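You operate a simulated robot arm through the tools that you are given. There is no shell and no other tool.

The job below is to be done with a simulated robot arm. You get a single attempt, and the scene is never put back.

TASK
Run the locking collar to its shoulder, torque it, then cap the screw.
Fine: collar home first; pull till the key clicks and put the key back; the brown cap snaps on, the black one stays.

The check looks at the end state, three seconds after you hand in, the way a careful person would. Anything else that was tipped, shoved, dropped, spilled or broken makes it a failure. Lids that push on must go on centred and level and be pressed home; caps that screw on are set level and turned clockwise until they are tight.

THE ROBOT
A 6-joint arm with a fingered hand, fixed in place. Base frame: the origin is at the foot of the arm, x ahead of it, y to its left, z up; the work surface is at about z = 880. Readings come in mm, rad, newtons and seconds.
With the tool pointing down near the work surface it reaches from about 300 to 780 mm from the base axis. Its first joint turns from -2.007 to 2.007 rad. Payload 4 kg.
Tool frame: the origin (TCP) lies between the finger pads and is the grasp point; the fingertips stand 26 mm ahead of it; z points along the fingers, y is the line along which they close. The gripper opens to 164 mm. The gripper's body begins 73 mm behind the TCP. The gripper is a hand of 5 fingers: y runs from the thumb to the fingers, the wrist lies at [0, 0, -239] in the tool frame, and closing takes about 1.5 s.
Orientation is that of the tool frame in the base frame, as a unit quaternion [w, x, y, z]. With the fingers straight down and closing along the base's y, the tool's x points along the base's -x, its y along +y and its z along -z.

THE INTERFACE
- The arm moves only by the tool nudge_tool. Its argument "series" is a list of rows, each a list of 3 entries, a list of its own where there are three numbers: the gripper command, from -1 (shut) to 1 (fully open), values between in proportion, then the shift along the tool's x, y, z in units of 40 mm (1.0 is 40 mm), then the turn, a rotation vector about the tool's x, y, z in units of 6 degrees (1.0 is 6 degrees). In form: [[fingers, [x, y, z], [ax, ay, az]], ...]. A call has 1 to 20 rows; each row shifts and turns the commanded pose from where the row before left it, along the tool's axes as they then stand. A call with a number of a shift or a turn outside -1 to 1 is refused whole. Rows are played at 5 a second. More than 50 mm and 0.15 rad between two rows, or a gripper value outside its range, and nothing of the call is played. Where a pose cannot be reached the arm comes as near as it can. A force on the tool above 40 N (or 10 N above the force at the start of the call, whichever is more), or a blocked arm, ends the call early, and 0.2 s more pass. The fingers move at their own pace (about 45 mm/s each) and stop on an object; they squeeze with about 22 N. The grip force told is the motor's: it shows also when the fingers shut on nothing. Time passes only in rows, and 0.2 s behind the last, so rows that do not move let the fingers close. It gives the time, the measured TCP pose, the force on the tool (base axes), the opening and the grip force at its end, in the units of the frame above (readings bear some noise), with the torque about the TCP (base axes, N m) and any sound that the robot's microphone picked up, and new pictures: "show" is both (left out), scene, wrist or none.
- Cameras (640 x 400 px; columns grow to the right, rows downward): "scene" is fixed at [400.3, -499.7, 1509.2]; the picture's right is [1.00, -0.05, 0.00], its down [-0.02, -0.41, -0.91] and it looks along [0.04, 0.91, -0.41] (base axes); focal length 343 px, centre (320, 200). "wrist" rides on the gripper at [50, -70, -93] in the tool frame; the picture's right is [0.81, 0.59, 0.00], its down [-0.43, 0.60, -0.68] and it looks along [-0.40, 0.55, 0.74] (tool axes); focal length 270 px, centre (320, 200). There is no depth. A picture from a camera that has moved, and an enlarged one, comes with that camera's place and axes in the base frame and with its lens.
- raise_lower(by): slides the trunk up (or, below 0, down) by that many mm; the arm rides with it, the base frame stays. It gives what a move gives, with no picture.
- preshape(shape): the hand has 5 fingers and takes this shape, open, in about a second: jaw (thumb against the fingers, like two jaws); tri (thumb and two fingers); tip (a fingertip pinch); poke (one finger out to press); point (the index stretched); flat (the hand flat); cup (the hand cupped); fist (a fist). The gripper value then closes the fingers along that shape, each until it touches; the sizes above hold for jaw. It gives what a move gives, with no picture.
- zoom(camera, box): a new picture of the part [left, top, right, bottom] of that camera's present view, enlarged. The clock stands still meanwhile.
- hand_in(): hands the job in; it is judged then, once.

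Nothing tells you positions but the pictures and the camera data. Unless the task says otherwise, let go and move clear before handing in.

The tools are called after "Emit:" by a JSON object that holds its "name" and its "arguments". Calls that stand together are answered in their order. nudge_tool: Moves the arm, as the interface text tells. Its arguments: {"type":"object","properties":{"series":{"type":"array","items":{"type":"array"}},"show":{"type":"string","enum":["both","scene","wrist","none"]}},"required":["series"]} The other tools are called the same way: raise_lower (by) slides the trunk up or down; preshape (shape) gives the hand a shape; zoom (camera, box) takes an enlarged picture of a part of a camera's view; hand_in () hands the job in.

At the start:

```text
time_s: 0.0
tcp_pos: [220.6, 452.7, 1260.6]
ee_rot: [0.0, 0.0, 1.0, -0.001]
ft_force: [0.8, 0.1, 0.7]
ft_torque: [-0.02, -0.01, -0.03]
grip_width: 163.9
gripper_force: 0.1
shape: jaw
trunk travel left (down, up): [-900.0, 90.0]
```

scene: 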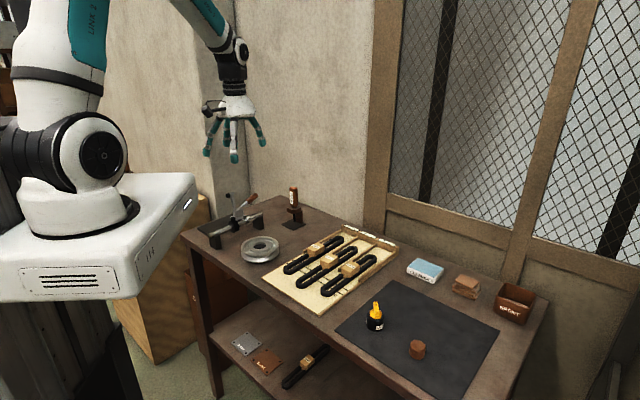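
wrist: 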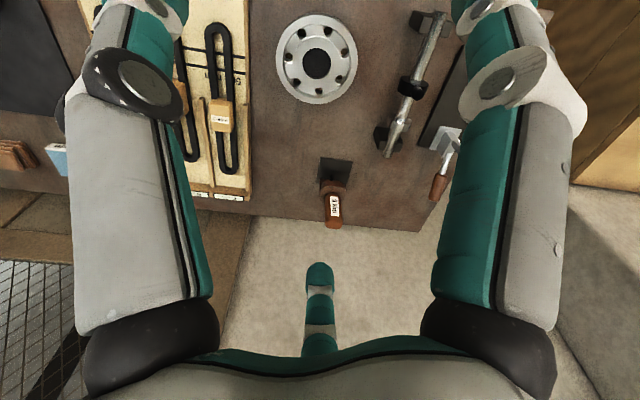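

I see a bench with a silver disc/flange, a tool rack, a tray with black loops, a brown cap-like cylinder on a black mat, a small black/yellow bottle, and boxes. I'll zoom in to identify the collar, the key and the caps before moving.

Emit:
{"name": "zoom", "arguments": {"camera": "scene", "box": [180, 170, 340, 270]}}

Emit:
{"name": "zoom", "arguments": {"camera": "scene", "box": [260, 220, 420, 320]}}

Emit:
{"name": "zoom", "arguments": {"camera": "scene", "box": [340, 270, 500, 370]}}

Emit:
{"name": "zoom", "arguments": {"camera": "scene", "box": [400, 240, 560, 340]}}

Emit:
{"name": "zoom", "arguments": {"camera": "scene", "box": [200, 310, 360, 400]}}

Emit:
{"name": "zoom", "arguments": {"camera": "wrist", "box": [240, 0, 480, 150]}}

Emit:
{"name": "zoom", "arguments": {"camera": "wrist", "box": [280, 100, 480, 240]}}

```text
4.00 times, centred on (260, 220) of scene
camera zoom: at [400.3, -499.7, 1509.2], right [1.0, -0.05, 0.0], down [-0.02, -0.41, -0.91], along [0.04, 0.91, -0.41], focal length 1373 px, centre (560, 120)
```

zoom: 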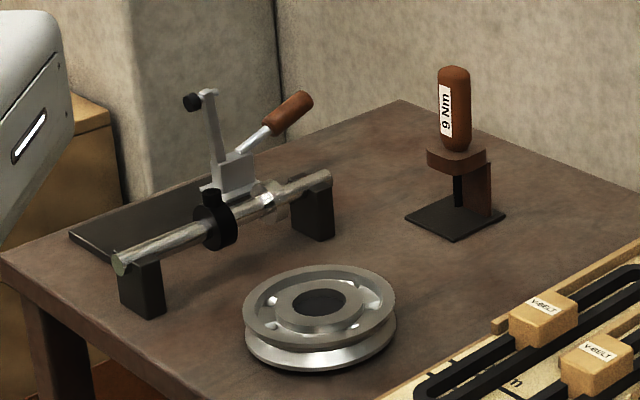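

```text
4.00 times, centred on (340, 270) of scene
camera zoom: at [400.3, -499.7, 1509.2], right [1.0, -0.05, 0.0], down [-0.02, -0.41, -0.91], along [0.04, 0.91, -0.41], focal length 1373 px, centre (240, -80)
```

zoom: 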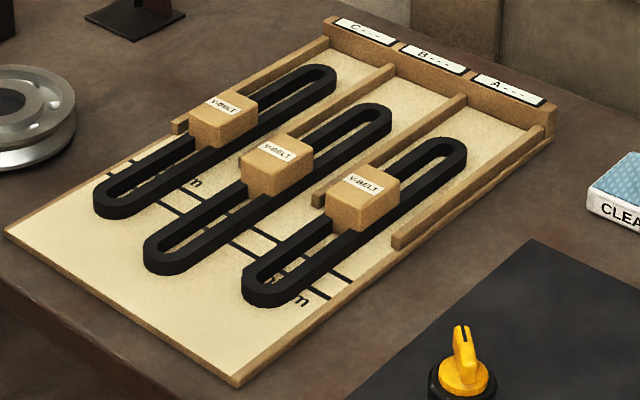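

```text
4.00 times, centred on (420, 320) of scene
camera zoom: at [400.3, -499.7, 1509.2], right [1.0, -0.05, 0.0], down [-0.02, -0.41, -0.91], along [0.04, 0.91, -0.41], focal length 1373 px, centre (-80, -280)
```

zoom: 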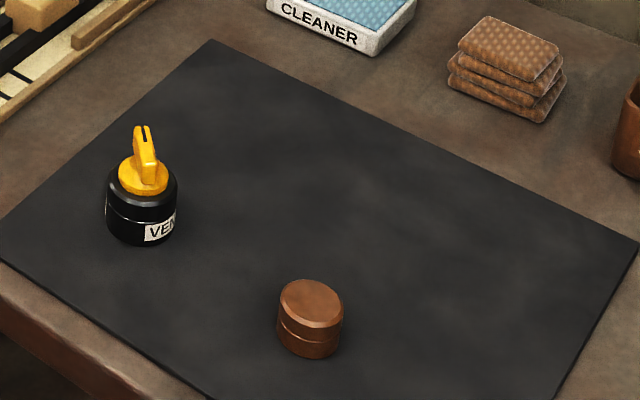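

```text
4.00 times, centred on (480, 290) of scene
camera zoom: at [400.3, -499.7, 1509.2], right [1.0, -0.05, 0.0], down [-0.02, -0.41, -0.91], along [0.04, 0.91, -0.41], focal length 1373 px, centre (-320, -160)
```

zoom: 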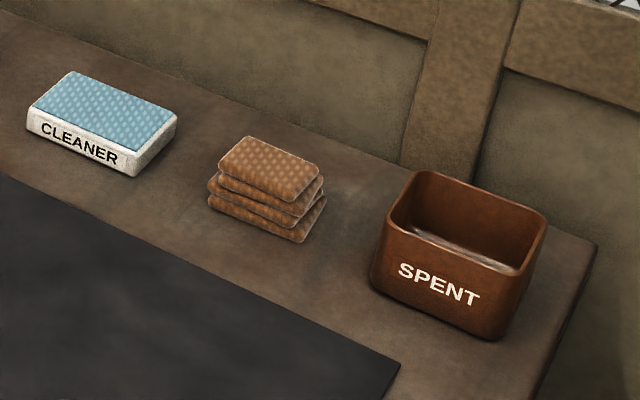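

```text
4.00 times, centred on (280, 355) of scene
camera zoom: at [400.3, -499.7, 1509.2], right [1.0, -0.05, 0.0], down [-0.02, -0.41, -0.91], along [0.04, 0.91, -0.41], focal length 1373 px, centre (480, -420)
```

zoom: 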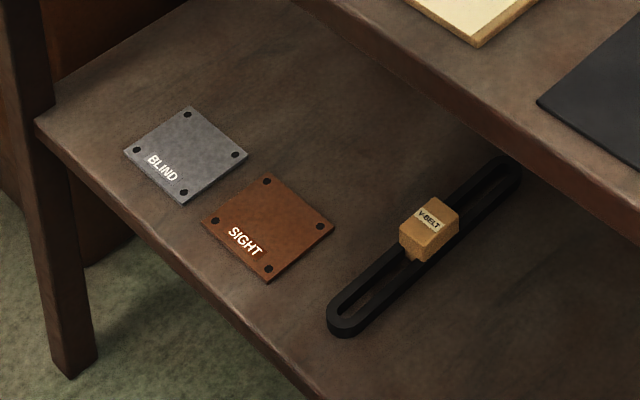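

```text
2.67 times, centred on (360, 75) of wrist
camera zoom: at [170.2, 381.5, 1354.9], right [-0.81, 0.59, 0.0], down [0.43, 0.6, 0.68], along [0.4, 0.55, -0.74], focal length 721 px, centre (213, 533)
```

zoom: 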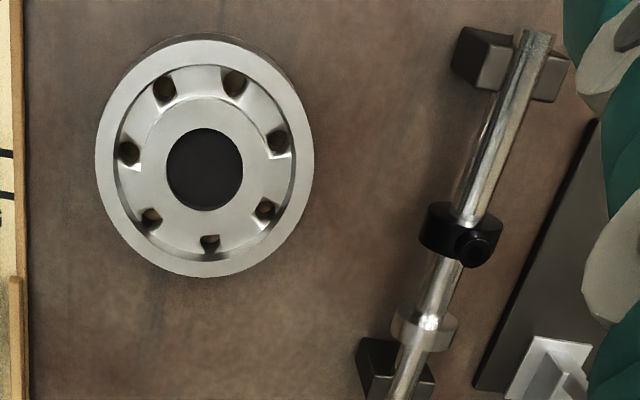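

```text
2.86 times, centred on (380, 170) of wrist
camera zoom: at [170.2, 381.5, 1354.9], right [-0.81, 0.59, 0.0], down [0.43, 0.6, 0.68], along [0.4, 0.55, -0.74], focal length 772 px, centre (149, 286)
```

zoom: 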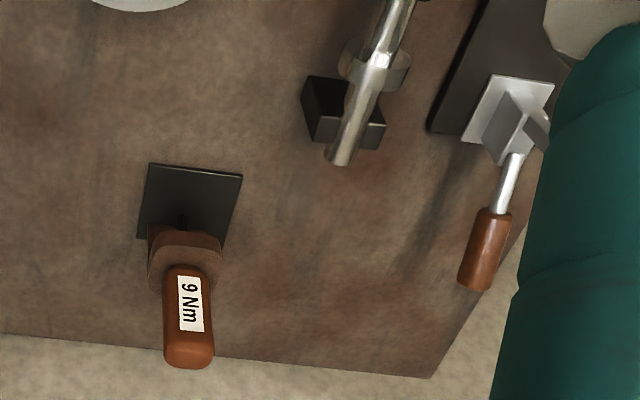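

The bench holds a shaft on two posts with a black clamp collar and a silver shoulder ring. A 9 Nm key sits in a stand behind, and there are caps on the mat. I'll zoom in further on each.

Emit:
{"name": "zoom", "arguments": {"camera": "wrist", "box": [370, 0, 470, 62]}}

Emit:
{"name": "zoom", "arguments": {"camera": "wrist", "box": [370, 60, 470, 122]}}

Emit:
{"name": "zoom", "arguments": {"camera": "scene", "box": [200, 190, 270, 250]}}

Emit:
{"name": "zoom", "arguments": {"camera": "scene", "box": [270, 180, 320, 235]}}

Emit:
{"name": "zoom", "arguments": {"camera": "scene", "box": [355, 290, 435, 365]}}

Emit:
{"name": "zoom", "arguments": {"camera": "wrist", "box": [300, 140, 370, 235]}}

```text
6.40 times, centred on (420, 31) of wrist
camera zoom: at [170.2, 381.5, 1354.9], right [-0.81, 0.59, 0.0], down [0.43, 0.6, 0.68], along [0.4, 0.55, -0.74], focal length 1730 px, centre (-320, 1282)
```

zoom: 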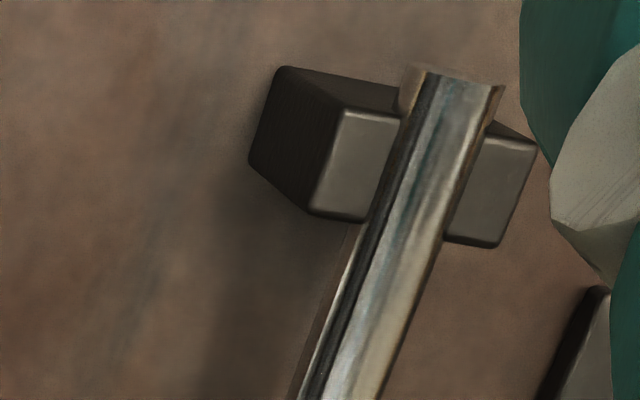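

```text
6.40 times, centred on (420, 91) of wrist
camera zoom: at [170.2, 381.5, 1354.9], right [-0.81, 0.59, 0.0], down [0.43, 0.6, 0.68], along [0.4, 0.55, -0.74], focal length 1730 px, centre (-320, 898)
```

zoom: 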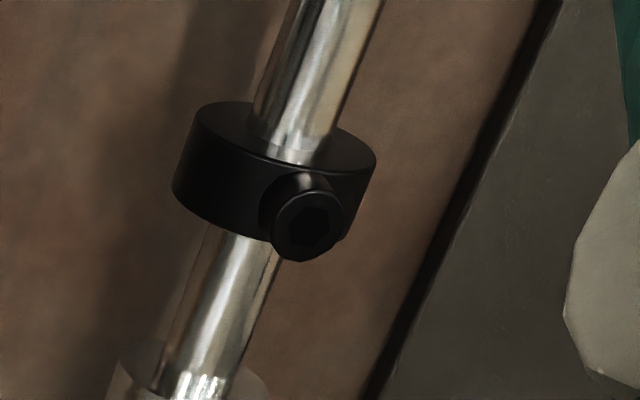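

```text
6.67 times, centred on (235, 220) of scene
camera zoom: at [400.3, -499.7, 1509.2], right [1.0, -0.05, 0.0], down [-0.02, -0.41, -0.91], along [0.04, 0.91, -0.41], focal length 2288 px, centre (887, 67)
```

zoom: 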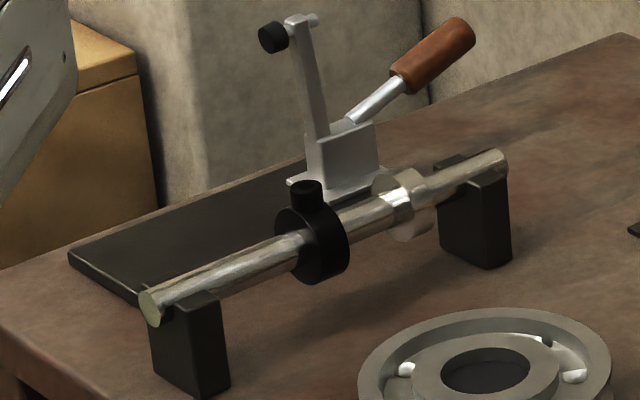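

```text
7.27 times, centred on (295, 208) of scene
camera zoom: at [400.3, -499.7, 1509.2], right [1.0, -0.05, 0.0], down [-0.02, -0.41, -0.91], along [0.04, 0.91, -0.41], focal length 2496 px, centre (502, 146)
```

zoom: 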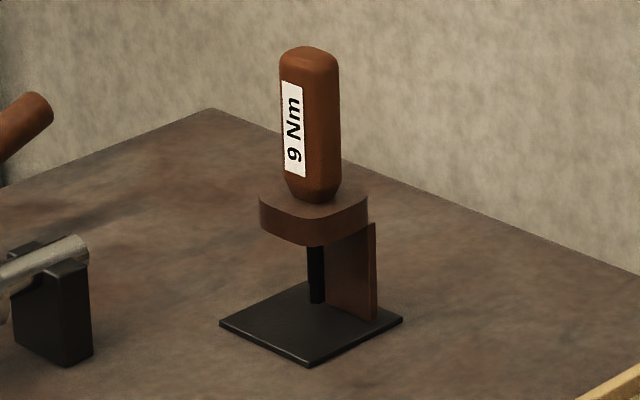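

```text
5.33 times, centred on (395, 328) of scene
camera zoom: at [400.3, -499.7, 1509.2], right [1.0, -0.05, 0.0], down [-0.02, -0.41, -0.91], along [0.04, 0.91, -0.41], focal length 1831 px, centre (-80, -480)
```

zoom: 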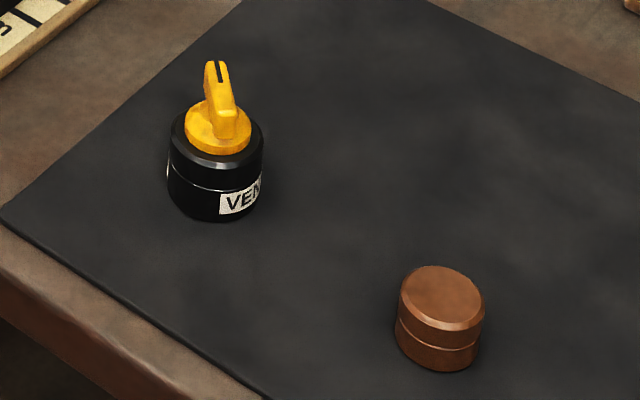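

```text
4.21 times, centred on (335, 188) of wrist
camera zoom: at [170.2, 381.5, 1354.9], right [-0.81, 0.59, 0.0], down [0.43, 0.6, 0.68], along [0.4, 0.55, -0.74], focal length 1138 px, centre (257, 253)
```

zoom: 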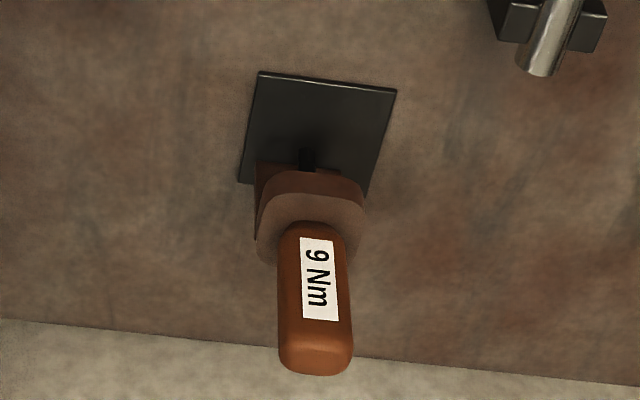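

The collar's clamp screw stands up with a hex socket on top. The key is a straight hex key held upright in its stand, and the brown cap sits on the mat. I estimate the shaft axis runs at 45° in xy at z≈922, with the collar near (142,595). I'll move in, turn the hand square to the shaft and look closer.

Emit:
{"name": "nudge_tool", "arguments": {"series": [[1, [0.335, 0.235, 0.9], [0, 0, 0]], [1, [0.335, 0.235, 0.9], [0, 0, 0]], [1, [0.335, 0.235, 0.9], [0, 0, 0]], [1, [0.335, 0.235, 0.9], [0, 0, 0]], [1, [0.335, 0.235, 0.9], [0, 0, 0]], [1, [0, 0, 0], [0, 0, -0.9375]], [1, [0, 0, 0], [0, 0, -0.9375]], [1, [0, 0, 0], [0, 0, -0.9375]], [1, [0, 0, 0], [0, 0, -0.9375]], [1, [0, 0, 0], [0, 0, -0.9375]], [1, [0, 0, 0], [0, 0, -0.9375]], [1, [0, 0, 0], [0, 0, -0.9375]], [1, [0, 0, 0], [0, 0, -0.9375]], [1, [0, 0, 0], [0, 0, 0]], [1, [0, 0, 0], [0, 0, 0]]]}}

```text
time_s: 3.2
tcp_pos: [152.7, 499.4, 1081.2]
ee_rot: [-0.001, -0.383, 0.924, 0.0]
ft_force: [0.3, -0.9, 0.9]
ft_torque: [0.02, 0.01, 0.0]
grip_width: 163.8
gripper_force: 0.0
shape: jaw
trunk travel left (down, up): [-900.0, 90.0]
camera wrist: at [167.5, 413.5, 1175.0], right [-0.99, -0.16, 0.0], down [-0.11, 0.73, 0.68], along [-0.11, 0.67, -0.74], focal length 270 px, centre (320, 200)
```

scene: 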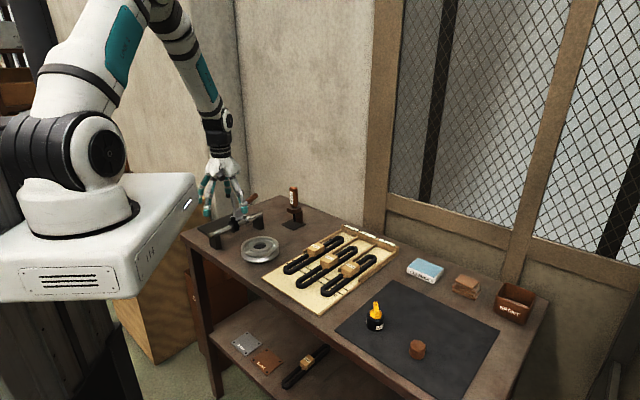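
wrist: 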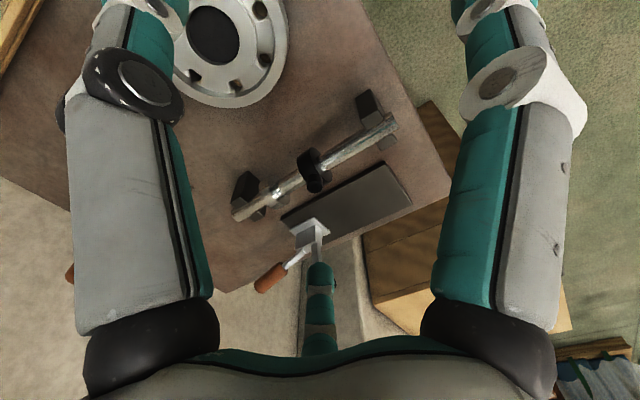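

The camera is now over the shaft. I'll enlarge the collar and shoulder area and also check how the hand's fingers are laid out.

Emit:
{"name": "zoom", "arguments": {"camera": "wrist", "box": [220, 80, 420, 220]}}

Emit:
{"name": "zoom", "arguments": {"camera": "scene", "box": [180, 130, 280, 250]}}

Emit:
{"name": "zoom", "arguments": {"camera": "wrist", "box": [230, 130, 330, 220]}}

```text
2.86 times, centred on (320, 150) of wrist
camera zoom: at [167.5, 413.5, 1175.0], right [-0.99, -0.16, 0.0], down [-0.11, 0.73, 0.68], along [-0.11, 0.67, -0.74], focal length 772 px, centre (320, 343)
```

zoom: 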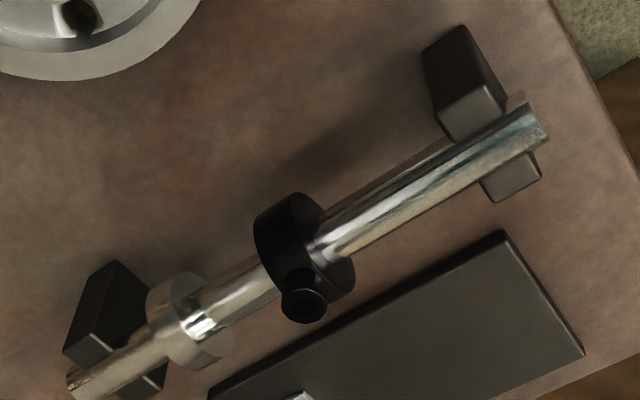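

```text
3.33 times, centred on (230, 190) of scene
camera zoom: at [400.3, -499.7, 1509.2], right [1.0, -0.05, 0.0], down [-0.02, -0.41, -0.91], along [0.04, 0.91, -0.41], focal length 1144 px, centre (620, 233)
```

zoom: 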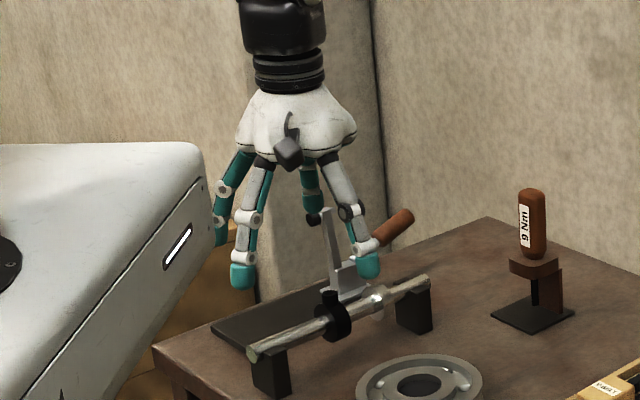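

```text
4.44 times, centred on (280, 175) of wrist
camera zoom: at [167.5, 413.5, 1175.0], right [-0.99, -0.16, 0.0], down [-0.11, 0.73, 0.68], along [-0.11, 0.67, -0.74], focal length 1201 px, centre (498, 311)
```

zoom: 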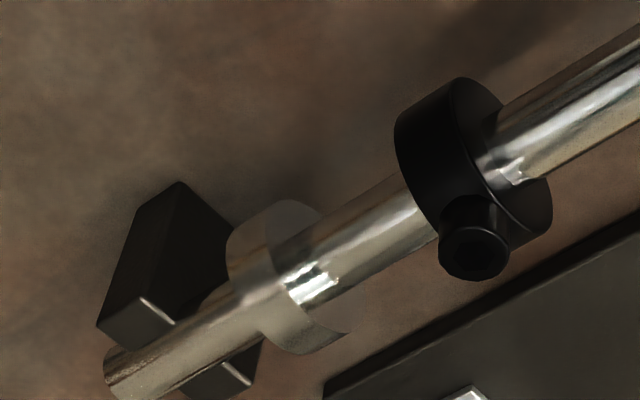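

I need to know how the fingers converge when closing, so I'll part-close the hand here in free air and look.

Emit:
{"name": "nudge_tool", "arguments": {"series": [[-0.5, [0, 0, 0], [0, 0, 0]], [-0.5, [0, 0, 0], [0, 0, 0]], [-0.5, [0, 0, 0], [0, 0, 0]], [-0.5, [0, 0, 0], [0, 0, 0]], [-0.5, [0, 0, 0], [0, 0, 0]], [-0.5, [0, 0, 0], [0, 0, 0]], [-0.5, [0, 0, 0], [0, 0, 0]], [-0.5, [0, 0, 0], [0, 0, 0]]]}}

Emit:
{"name": "zoom", "arguments": {"camera": "scene", "box": [180, 130, 280, 250]}}

```text
time_s: 5.0
tcp_pos: [153.4, 498.3, 1081.3]
ee_rot: [-0.001, -0.383, 0.924, 0.0]
ft_force: [0.0, 1.0, 0.7]
ft_torque: [-0.01, -0.01, 0.01]
grip_width: 41.8
gripper_force: 0.0
shape: jaw
trunk travel left (down, up): [-900.0, 90.0]
camera wrist: at [167.4, 413.5, 1175.0], right [-0.99, -0.16, 0.0], down [-0.11, 0.73, 0.68], along [-0.11, 0.67, -0.74], focal length 270 px, centre (320, 200)
```

scene: 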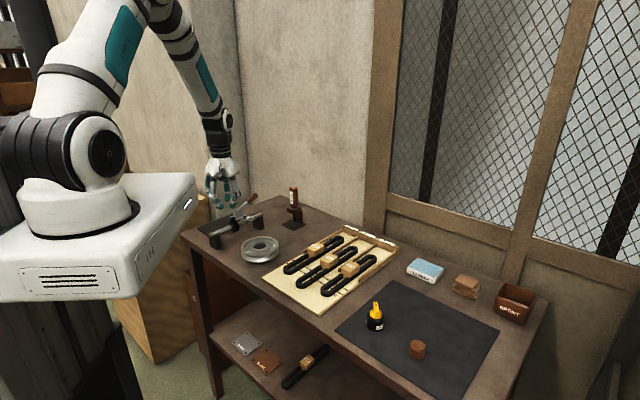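
wrist: 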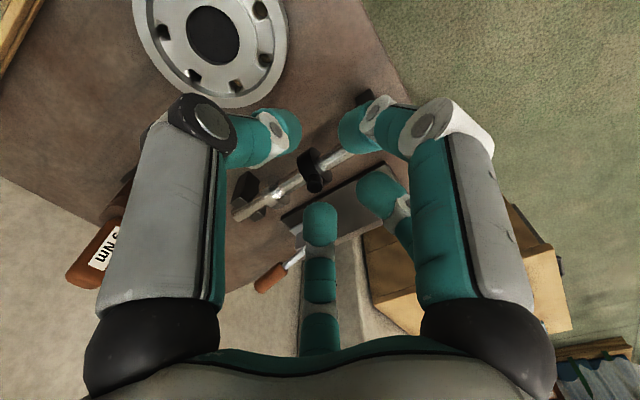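

```text
3.33 times, centred on (230, 190) of scene
camera zoom: at [400.3, -499.7, 1509.2], right [1.0, -0.05, 0.0], down [-0.02, -0.41, -0.91], along [0.04, 0.91, -0.41], focal length 1144 px, centre (620, 233)
```

zoom: 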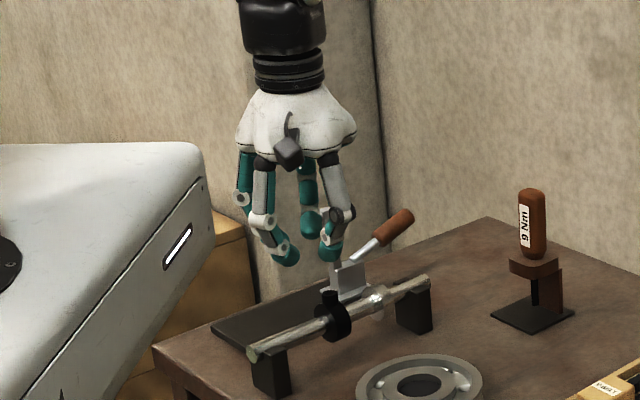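

The thumb closes from one side and the fingers from the other, somewhat spread. I'll close further to see how they line up near a 20 mm opening.

Emit:
{"name": "nudge_tool", "arguments": {"series": [[-0.8, [0, 0, 0], [0, 0, 0]], [-0.8, [0, 0, 0], [0, 0, 0]], [-0.8, [0, 0, 0], [0, 0, 0]], [-0.8, [0, 0, 0], [0, 0, 0]]], "show": "wrist"}}

Emit:
{"name": "zoom", "arguments": {"camera": "scene", "box": [190, 140, 250, 240]}}

```text
time_s: 6.0
tcp_pos: [153.9, 499.1, 1081.3]
ee_rot: [0.0, -0.383, 0.924, 0.0]
ft_force: [0.2, 0.6, 0.7]
ft_torque: [0.0, 0.0, 0.04]
grip_width: 16.8
gripper_force: 0.0
shape: jaw
trunk travel left (down, up): [-900.0, 90.0]
camera wrist: at [167.4, 413.5, 1175.0], right [-0.99, -0.16, 0.0], down [-0.11, 0.73, 0.68], along [-0.11, 0.67, -0.74], focal length 270 px, centre (320, 200)
```

wrist: 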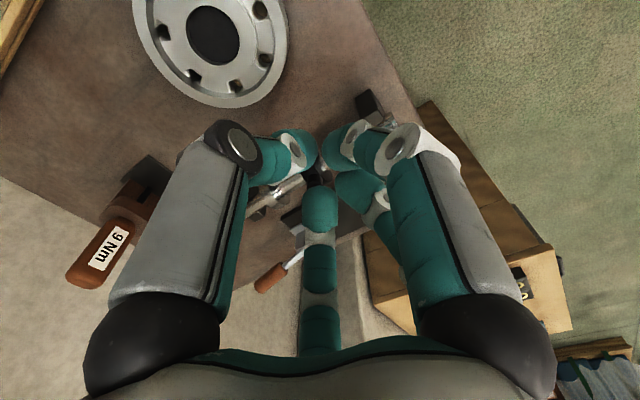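

```text
4.00 times, centred on (220, 190) of scene
camera zoom: at [400.3, -499.7, 1509.2], right [1.0, -0.05, 0.0], down [-0.02, -0.41, -0.91], along [0.04, 0.91, -0.41], focal length 1373 px, centre (720, 240)
```

zoom: 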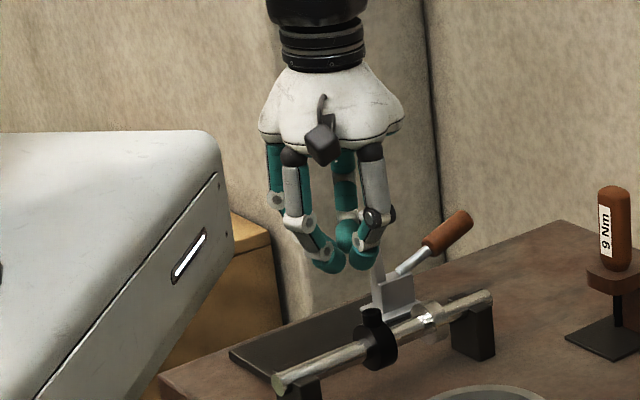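

The fingers turn out to be five in a radial ring at 72° spacing, with the thumb at tool -y. I'll try a few other hand shapes in free air to see which suits pushing the collar and gripping the key.

Emit:
{"name": "preshape", "arguments": {"shape": "tri"}}

Emit:
{"name": "nudge_tool", "arguments": {"series": [[-0.5, [0, 0, 0], [0, 0, 0]], [-0.5, [0, 0, 0], [0, 0, 0]], [-0.5, [0, 0, 0], [0, 0, 0]], [-0.5, [0, 0, 0], [0, 0, 0]], [-0.5, [0, 0, 0], [0, 0, 0]], [-0.5, [0, 0, 0], [0, 0, 0]], [-0.5, [0, 0, 0], [0, 0, 0]]], "show": "wrist"}}

Emit:
{"name": "zoom", "arguments": {"camera": "scene", "box": [190, 140, 250, 240]}}

Emit:
{"name": "preshape", "arguments": {"shape": "poke"}}

Emit:
{"name": "nudge_tool", "arguments": {"series": [[-1, [0, 0, 0], [0, 0, 0]], [-1, [0, 0, 0], [0, 0, 0]], [-1, [0, 0, 0], [0, 0, 0]], [-1, [0, 0, 0], [0, 0, 0]], [-1, [0, 0, 0], [0, 0, 0]]], "show": "wrist"}}

Emit:
{"name": "zoom", "arguments": {"camera": "scene", "box": [190, 140, 250, 240]}}

Emit:
{"name": "preshape", "arguments": {"shape": "tip"}}

Emit:
{"name": "nudge_tool", "arguments": {"series": [[-0.5, [0, 0, 0], [0, 0, 0]], [-0.5, [0, 0, 0], [0, 0, 0]], [-0.5, [0, 0, 0], [0, 0, 0]], [-0.5, [0, 0, 0], [0, 0, 0]], [-0.5, [0, 0, 0], [0, 0, 0]]], "show": "wrist"}}

Emit:
{"name": "zoom", "arguments": {"camera": "scene", "box": [190, 140, 250, 240]}}

```text
time_s: 6.9
tcp_pos: [151.7, 498.8, 1080.4]
ee_rot: [0.0, -0.383, 0.924, 0.0]
ft_force: [0.1, 0.5, -0.7]
ft_torque: [0.04, -0.03, 0.01]
grip_width: 163.8
gripper_force: 0.0
shape: tri
trunk travel left (down, up): [-900.0, 90.0]
```

```text
time_s: 8.5
tcp_pos: [153.2, 497.8, 1080.8]
ee_rot: [0.0, -0.383, 0.924, 0.0]
ft_force: [-0.1, -0.2, 0.1]
ft_torque: [0.03, -0.02, 0.02]
grip_width: 41.5
gripper_force: 0.1
shape: tri
trunk travel left (down, up): [-900.0, 90.0]
camera wrist: at [167.4, 413.5, 1175.0], right [-0.99, -0.16, 0.0], down [-0.11, 0.73, 0.68], along [-0.11, 0.67, -0.74], focal length 270 px, centre (320, 200)
```

wrist: 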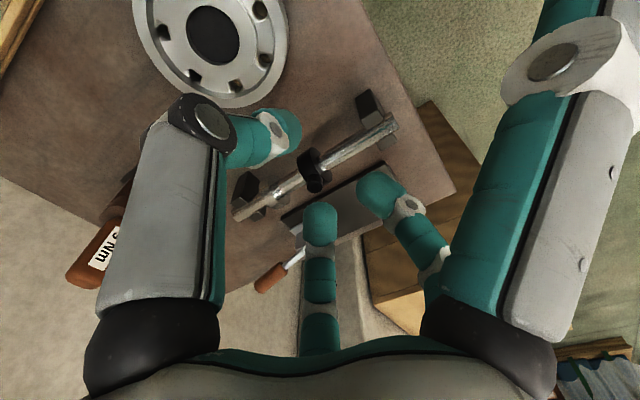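

```text
4.00 times, centred on (220, 190) of scene
camera zoom: at [400.3, -499.7, 1509.2], right [1.0, -0.05, 0.0], down [-0.02, -0.41, -0.91], along [0.04, 0.91, -0.41], focal length 1373 px, centre (720, 240)
```

zoom: 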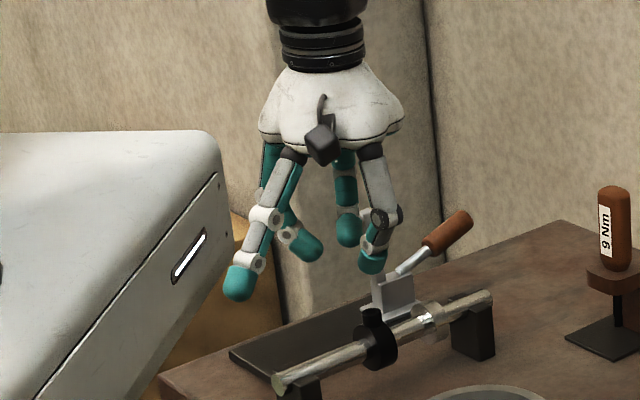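

```text
time_s: 9.4
tcp_pos: [153.3, 498.7, 1081.1]
ee_rot: [0.0, -0.383, 0.924, 0.0]
ft_force: [-0.7, -0.7, -0.1]
ft_torque: [-0.02, 0.03, 0.04]
grip_width: 0.0
gripper_force: 0.0
shape: poke
trunk travel left (down, up): [-900.0, 90.0]
```

```text
time_s: 10.6
tcp_pos: [152.8, 498.2, 1080.6]
ee_rot: [0.0, -0.383, 0.924, 0.0]
ft_force: [-0.4, 0.6, 0.8]
ft_torque: [-0.01, 0.03, 0.0]
grip_width: 0.0
gripper_force: 5.7
shape: jaw
trunk travel left (down, up): [-900.0, 90.0]
camera wrist: at [167.4, 413.5, 1175.0], right [-0.99, -0.16, 0.0], down [-0.11, 0.73, 0.68], along [-0.11, 0.67, -0.74], focal length 270 px, centre (320, 200)
```

wrist: 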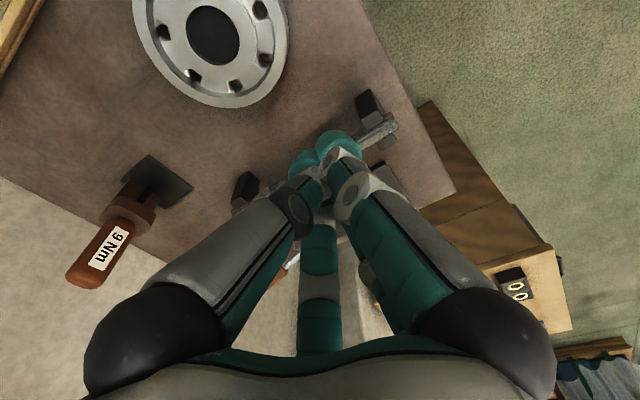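

```text
4.00 times, centred on (220, 190) of scene
camera zoom: at [400.3, -499.7, 1509.2], right [1.0, -0.05, 0.0], down [-0.02, -0.41, -0.91], along [0.04, 0.91, -0.41], focal length 1373 px, centre (720, 240)
```

zoom: 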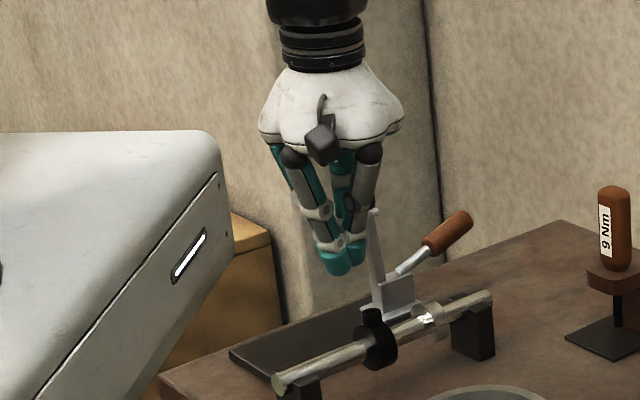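

```text
time_s: 11.5
tcp_pos: [153.3, 498.6, 1080.6]
ee_rot: [0.0, -0.383, 0.924, 0.0]
ft_force: [-0.2, -1.4, -0.1]
ft_torque: [0.02, -0.01, -0.03]
grip_width: 164.1
gripper_force: 0.0
shape: tip
trunk travel left (down, up): [-900.0, 90.0]
```

```text
time_s: 12.7
tcp_pos: [152.5, 499.8, 1081.1]
ee_rot: [0.0, -0.382, 0.924, 0.001]
ft_force: [0.3, 0.2, 0.3]
ft_torque: [0.0, 0.04, 0.0]
grip_width: 57.7
gripper_force: 0.1
shape: tip
trunk travel left (down, up): [-900.0, 90.0]
camera wrist: at [167.4, 413.5, 1175.0], right [-0.99, -0.16, 0.0], down [-0.11, 0.73, 0.68], along [-0.11, 0.67, -0.74], focal length 270 px, centre (320, 200)
```

wrist: 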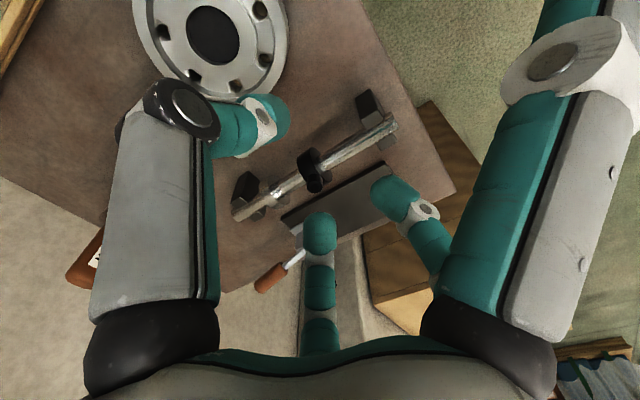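

```text
4.00 times, centred on (220, 190) of scene
camera zoom: at [400.3, -499.7, 1509.2], right [1.0, -0.05, 0.0], down [-0.02, -0.41, -0.91], along [0.04, 0.91, -0.41], focal length 1373 px, centre (720, 240)
```

zoom: 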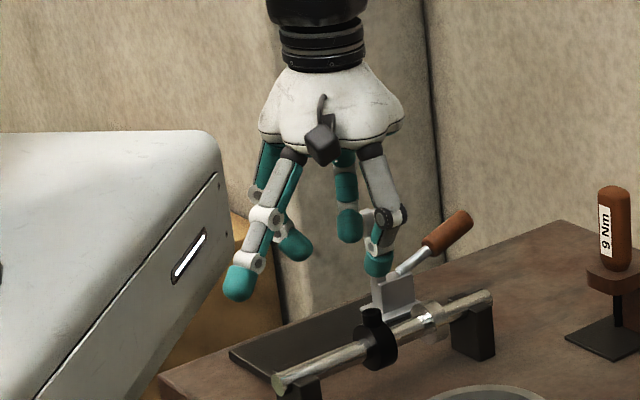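

The "jaw" shape closes centrically, so it suits pinching the vertical screw boss (about ⌀18 mm at roughly (143,597,953)). I'll return to jaw, part-close, and move above the boss to look straight at it.

Emit:
{"name": "preshape", "arguments": {"shape": "jaw"}}

Emit:
{"name": "nudge_tool", "arguments": {"series": [[-0.3, [0, 0, 0], [0, 0, 0]], [-0.3, [0, 0, 0], [0, 0, 0]], [-0.3, [0, 0, 0], [0, 0, 0]], [-0.3, [0, 0, 0], [0, 0, 0]], [-0.3, [0, 0, 0], [0, 0, 0]], [-0.3, [-0.522, 0.639, 0.342], [0, 0, 0]], [-0.3, [-0.522, 0.639, 0.342], [0, 0, 0]], [-0.3, [-0.522, 0.639, 0.342], [0, 0, 0]], [-0.3, [0, 0, 0], [0, 0, 0]], [-0.3, [0, 0, 0], [0, 0, 0]]]}}

Emit:
{"name": "zoom", "arguments": {"camera": "wrist", "box": [220, 120, 420, 280]}}

Emit:
{"name": "zoom", "arguments": {"camera": "scene", "box": [190, 160, 270, 250]}}

```text
time_s: 13.6
tcp_pos: [153.7, 499.0, 1080.9]
ee_rot: [0.0, -0.383, 0.924, 0.0]
ft_force: [0.4, 0.1, -0.9]
ft_torque: [0.01, -0.02, 0.05]
grip_width: 163.9
gripper_force: 0.1
shape: jaw
trunk travel left (down, up): [-900.0, 90.0]
```

```text
time_s: 15.8
tcp_pos: [142.5, 597.0, 1039.7]
ee_rot: [0.0, -0.383, 0.924, 0.0]
ft_force: [-0.1, -0.8, 0.7]
ft_torque: [0.0, 0.04, -0.03]
grip_width: 57.8
gripper_force: 0.0
shape: jaw
trunk travel left (down, up): [-900.0, 90.0]
camera wrist: at [156.8, 512.2, 1134.0], right [-0.99, -0.16, 0.0], down [-0.11, 0.73, 0.68], along [-0.11, 0.67, -0.74], focal length 270 px, centre (320, 200)
```

scene: 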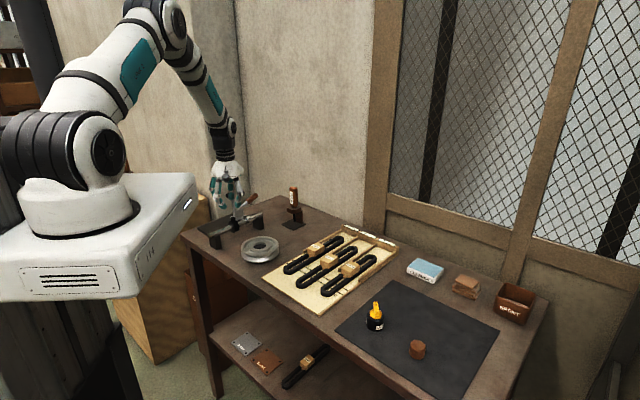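
wrist: 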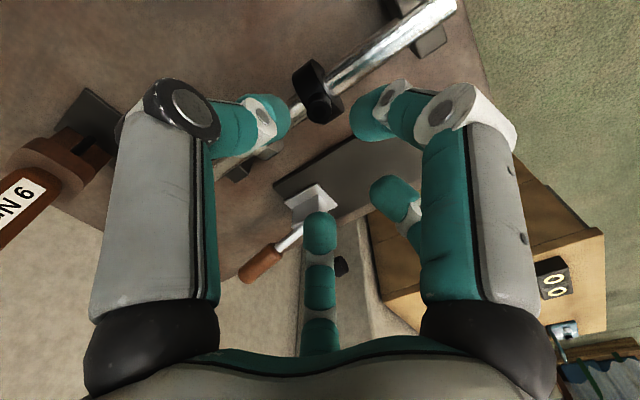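

```text
2.50 times, centred on (320, 200) of wrist
camera zoom: at [156.8, 512.2, 1134.0], right [-0.99, -0.16, 0.0], down [-0.11, 0.73, 0.68], along [-0.11, 0.67, -0.74], focal length 676 px, centre (320, 200)
```

zoom: 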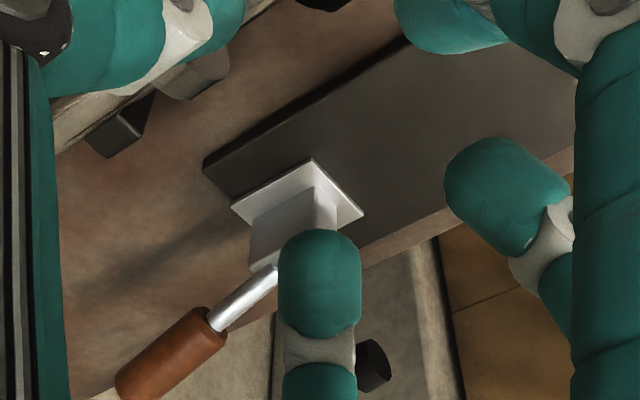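

```text
4.44 times, centred on (230, 205) of scene
camera zoom: at [400.3, -499.7, 1509.2], right [1.0, -0.05, 0.0], down [-0.02, -0.41, -0.91], along [0.04, 0.91, -0.41], focal length 1526 px, centre (720, 178)
```

zoom: 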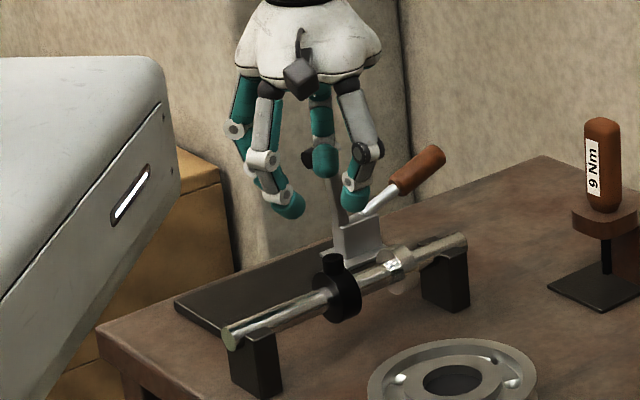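

The boss shows near (320,105) in the wrist view. I'll enlarge it for a more exact fix before going down.

Emit:
{"name": "zoom", "arguments": {"camera": "wrist", "box": [270, 50, 370, 130]}}

Emit:
{"name": "zoom", "arguments": {"camera": "scene", "box": [220, 210, 270, 245]}}

```text
5.00 times, centred on (320, 90) of wrist
camera zoom: at [156.8, 512.2, 1134.0], right [-0.99, -0.16, 0.0], down [-0.11, 0.73, 0.68], along [-0.11, 0.67, -0.74], focal length 1351 px, centre (320, 750)
```

zoom: 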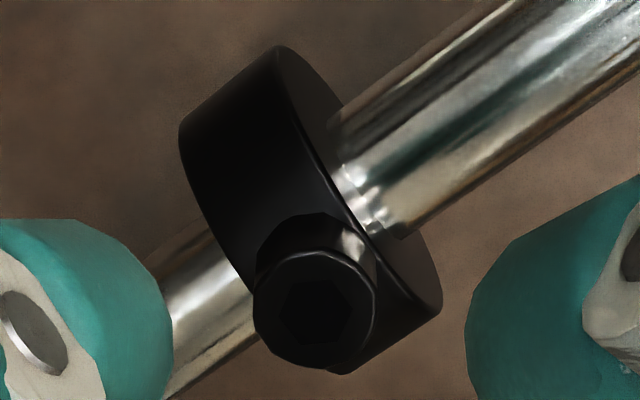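

```text
11.43 times, centred on (245, 228) of scene
camera zoom: at [400.3, -499.7, 1509.2], right [1.0, -0.05, 0.0], down [-0.02, -0.41, -0.91], along [0.04, 0.91, -0.41], focal length 3923 px, centre (1177, -114)
```

zoom: 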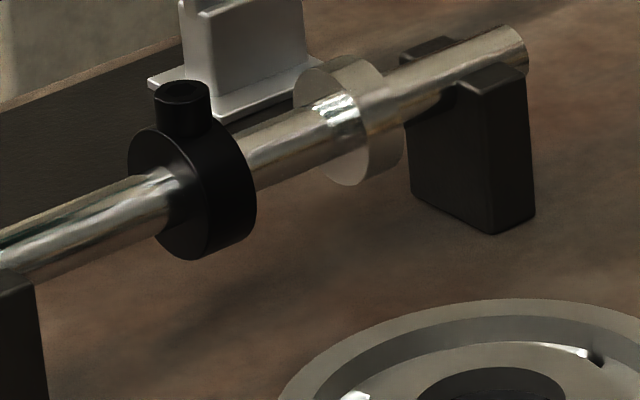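

The boss top is now fixed at about (144.5,594.5,954), with collar ⌀≈42 and about 50 mm to go to the shoulder. I'll centre over it and lower partway to check fingertip height.

Emit:
{"name": "nudge_tool", "arguments": {"series": [[-0.3, [0.01, -0.08, 0], [0, 0, 0]], [-0.3, [0, 0, 0.45], [0, 0, 0]], [-0.3, [0, 0, 0.45], [0, 0, 0]], [-0.3, [0, 0, 0.4], [0, 0, 0]], [-0.3, [0, 0, 0], [0, 0, 0]], [-0.3, [0, 0, 0], [0, 0, 0]]]}}

Emit:
{"name": "zoom", "arguments": {"camera": "wrist", "box": [240, 90, 400, 230]}}

Emit:
{"name": "zoom", "arguments": {"camera": "scene", "box": [205, 190, 265, 240]}}

```text
time_s: 17.2
tcp_pos: [144.3, 594.8, 988.4]
ee_rot: [0.0, -0.382, 0.924, 0.0]
ft_force: [-0.5, -0.2, -1.1]
ft_torque: [0.0, 0.0, -0.01]
grip_width: 57.9
gripper_force: 0.1
shape: jaw
trunk travel left (down, up): [-900.0, 90.0]
camera wrist: at [159.1, 509.6, 1081.6], right [-0.99, -0.16, 0.0], down [-0.11, 0.73, 0.68], along [-0.11, 0.67, -0.74], focal length 270 px, centre (320, 200)
```

scene: 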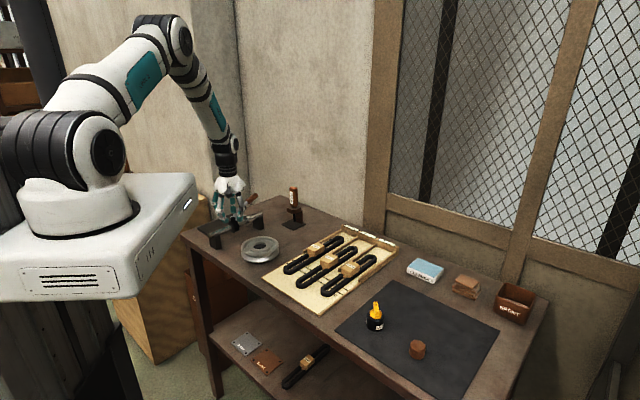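
wrist: 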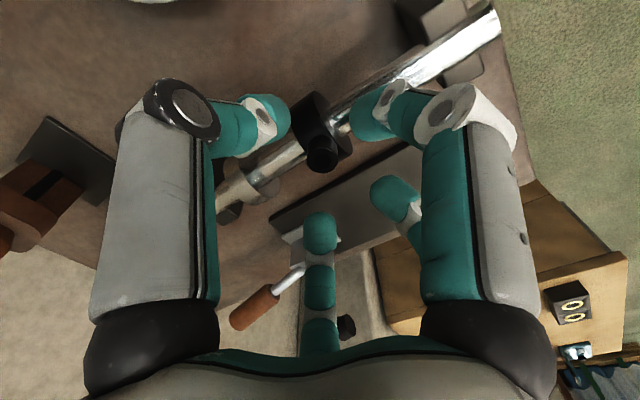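

```text
2.86 times, centred on (320, 160) of wrist
camera zoom: at [159.1, 509.6, 1081.6], right [-0.99, -0.16, 0.0], down [-0.11, 0.73, 0.68], along [-0.11, 0.67, -0.74], focal length 772 px, centre (320, 314)
```

zoom: 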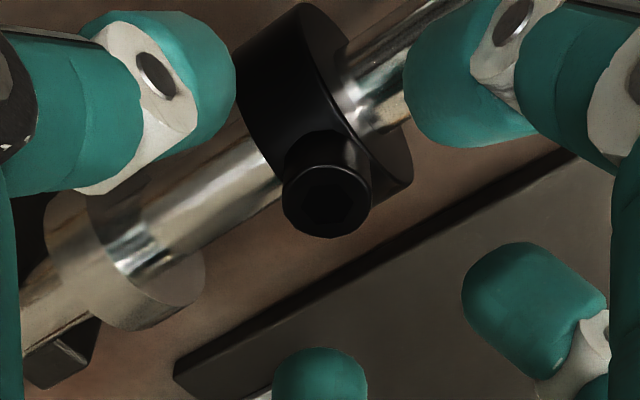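

```text
8.00 times, centred on (235, 215) of scene
camera zoom: at [400.3, -499.7, 1509.2], right [1.0, -0.05, 0.0], down [-0.02, -0.41, -0.91], along [0.04, 0.91, -0.41], focal length 2746 px, centre (1000, 80)
```

zoom: 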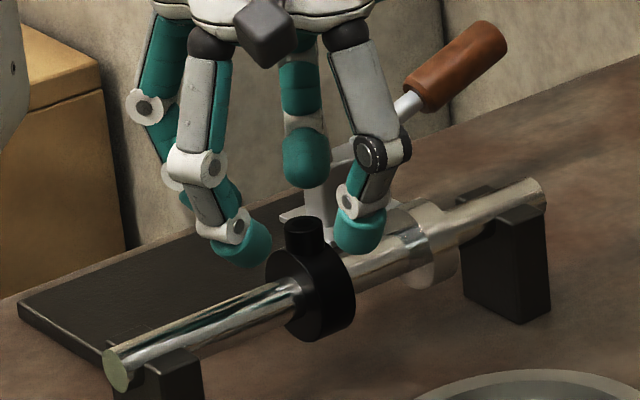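

Fingertips look about 36 mm ahead of the TCP. I'll lower another ~9 mm so the tips are beside the boss, then close on it.

Emit:
{"name": "nudge_tool", "arguments": {"series": [[-0.3, [0, 0, 0.12], [0, 0, 0]], [-0.3, [0, 0, 0.12], [0, 0, 0]], [-0.3, [0, 0, 0], [0, 0, 0]], [-0.9, [0, 0, 0], [0, 0, 0]], [-0.9, [0, 0, 0], [0, 0, 0]], [-0.9, [0, 0, 0], [0, 0, 0]], [-0.9, [0, 0, 0], [0, 0, 0]], [-0.9, [0, 0, 0], [0, 0, 0]]]}}

Emit:
{"name": "zoom", "arguments": {"camera": "wrist", "box": [240, 90, 400, 230]}}

Emit:
{"name": "zoom", "arguments": {"camera": "scene", "box": [205, 190, 265, 240]}}

```text
time_s: 19.0
tcp_pos: [143.9, 595.7, 977.6]
ee_rot: [0.0, -0.383, 0.924, 0.001]
ft_force: [-0.6, 1.5, -2.0]
ft_torque: [0.03, 0.16, -0.01]
grip_width: 12.7
gripper_force: 22.1
shape: jaw
trunk travel left (down, up): [-900.0, 90.0]
camera wrist: at [159.0, 509.7, 1071.9], right [-0.99, -0.16, 0.0], down [-0.11, 0.73, 0.68], along [-0.11, 0.67, -0.74], focal length 270 px, centre (320, 200)
```

scene: 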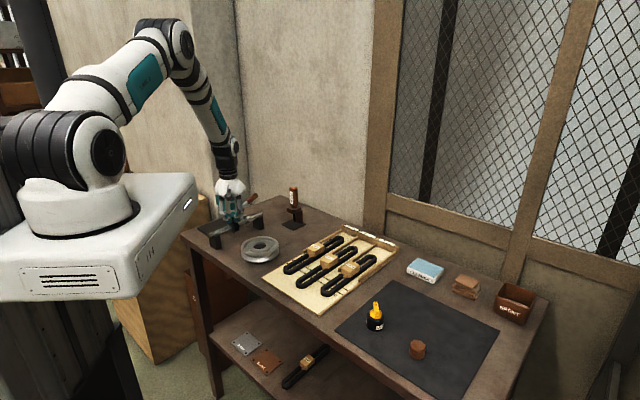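
wrist: 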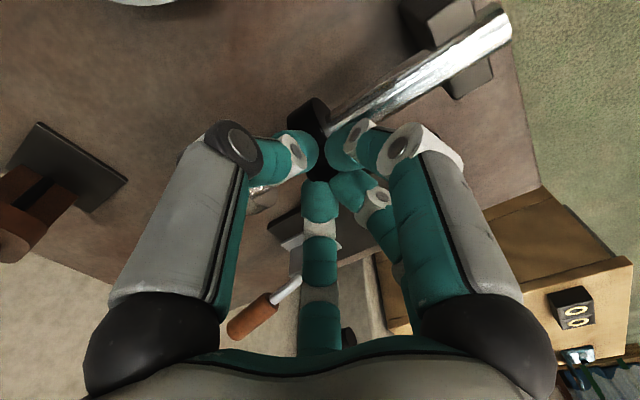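

```text
2.86 times, centred on (320, 160) of wrist
camera zoom: at [159.0, 509.7, 1071.9], right [-0.99, -0.16, 0.0], down [-0.11, 0.73, 0.68], along [-0.11, 0.67, -0.74], focal length 772 px, centre (320, 314)
```

zoom: 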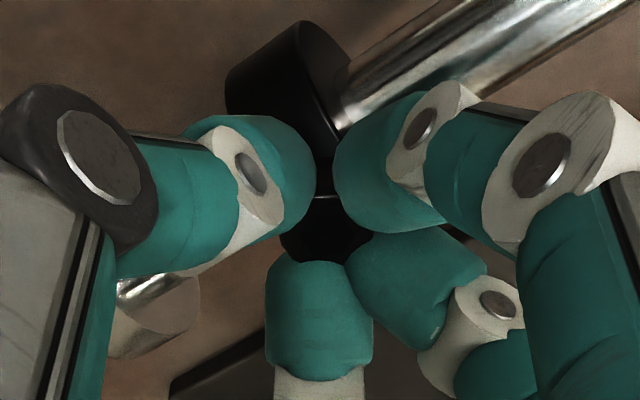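

```text
8.00 times, centred on (235, 215) of scene
camera zoom: at [400.3, -499.7, 1509.2], right [1.0, -0.05, 0.0], down [-0.02, -0.41, -0.91], along [0.04, 0.91, -0.41], focal length 2746 px, centre (1000, 80)
```

zoom: 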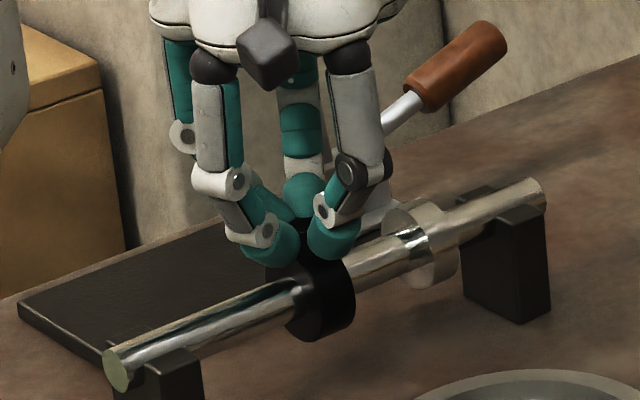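

The boss is held (22 N). Now I'll slide the collar along the shaft toward the shoulder (tool -x), a first 12 mm to see the resistance.

Emit:
{"name": "nudge_tool", "arguments": {"series": [[-0.9, [-0.075, 0, 0], [0, 0, 0]], [-0.9, [-0.075, 0, 0], [0, 0, 0]], [-0.9, [-0.075, 0, 0], [0, 0, 0]], [-0.9, [-0.075, 0, 0], [0, 0, 0]]]}}

Emit:
{"name": "zoom", "arguments": {"camera": "scene", "box": [205, 190, 265, 240]}}

```text
time_s: 20.0
tcp_pos: [153.7, 603.3, 978.0]
ee_rot: [0.0, -0.382, 0.924, -0.001]
ft_force: [-4.6, -0.6, -4.6]
ft_torque: [-0.02, 0.19, 0.0]
grip_width: 12.6
gripper_force: 21.6
shape: jaw
trunk travel left (down, up): [-900.0, 90.0]
camera wrist: at [167.1, 517.9, 1072.1], right [-0.99, -0.16, 0.0], down [-0.11, 0.73, 0.68], along [-0.11, 0.67, -0.74], focal length 270 px, centre (320, 200)
```

scene: 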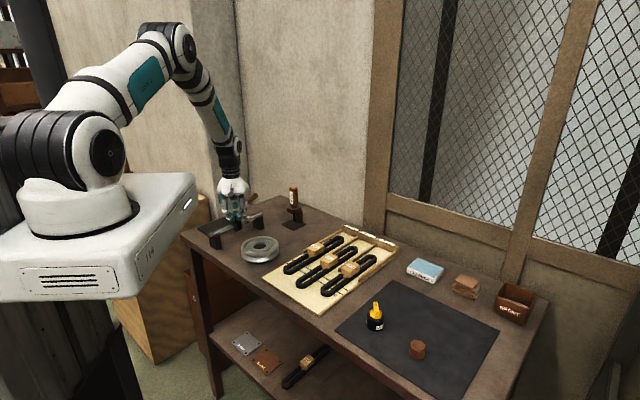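
wrist: 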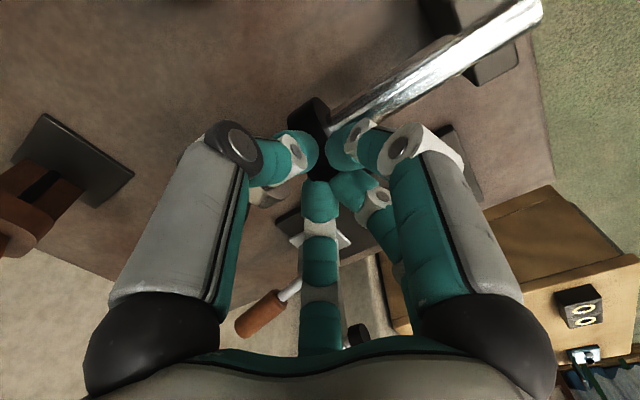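

```text
8.00 times, centred on (235, 215) of scene
camera zoom: at [400.3, -499.7, 1509.2], right [1.0, -0.05, 0.0], down [-0.02, -0.41, -0.91], along [0.04, 0.91, -0.41], focal length 2746 px, centre (1000, 80)
```

zoom: 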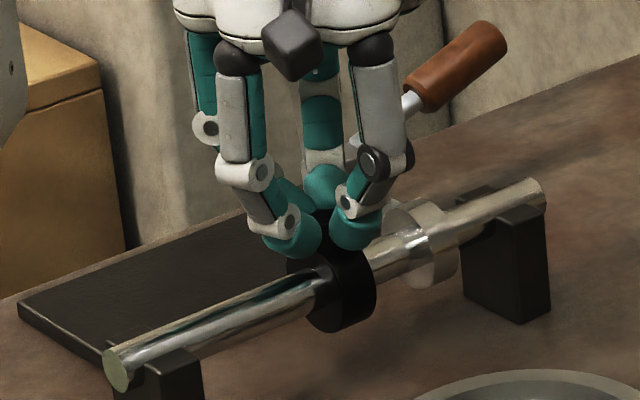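

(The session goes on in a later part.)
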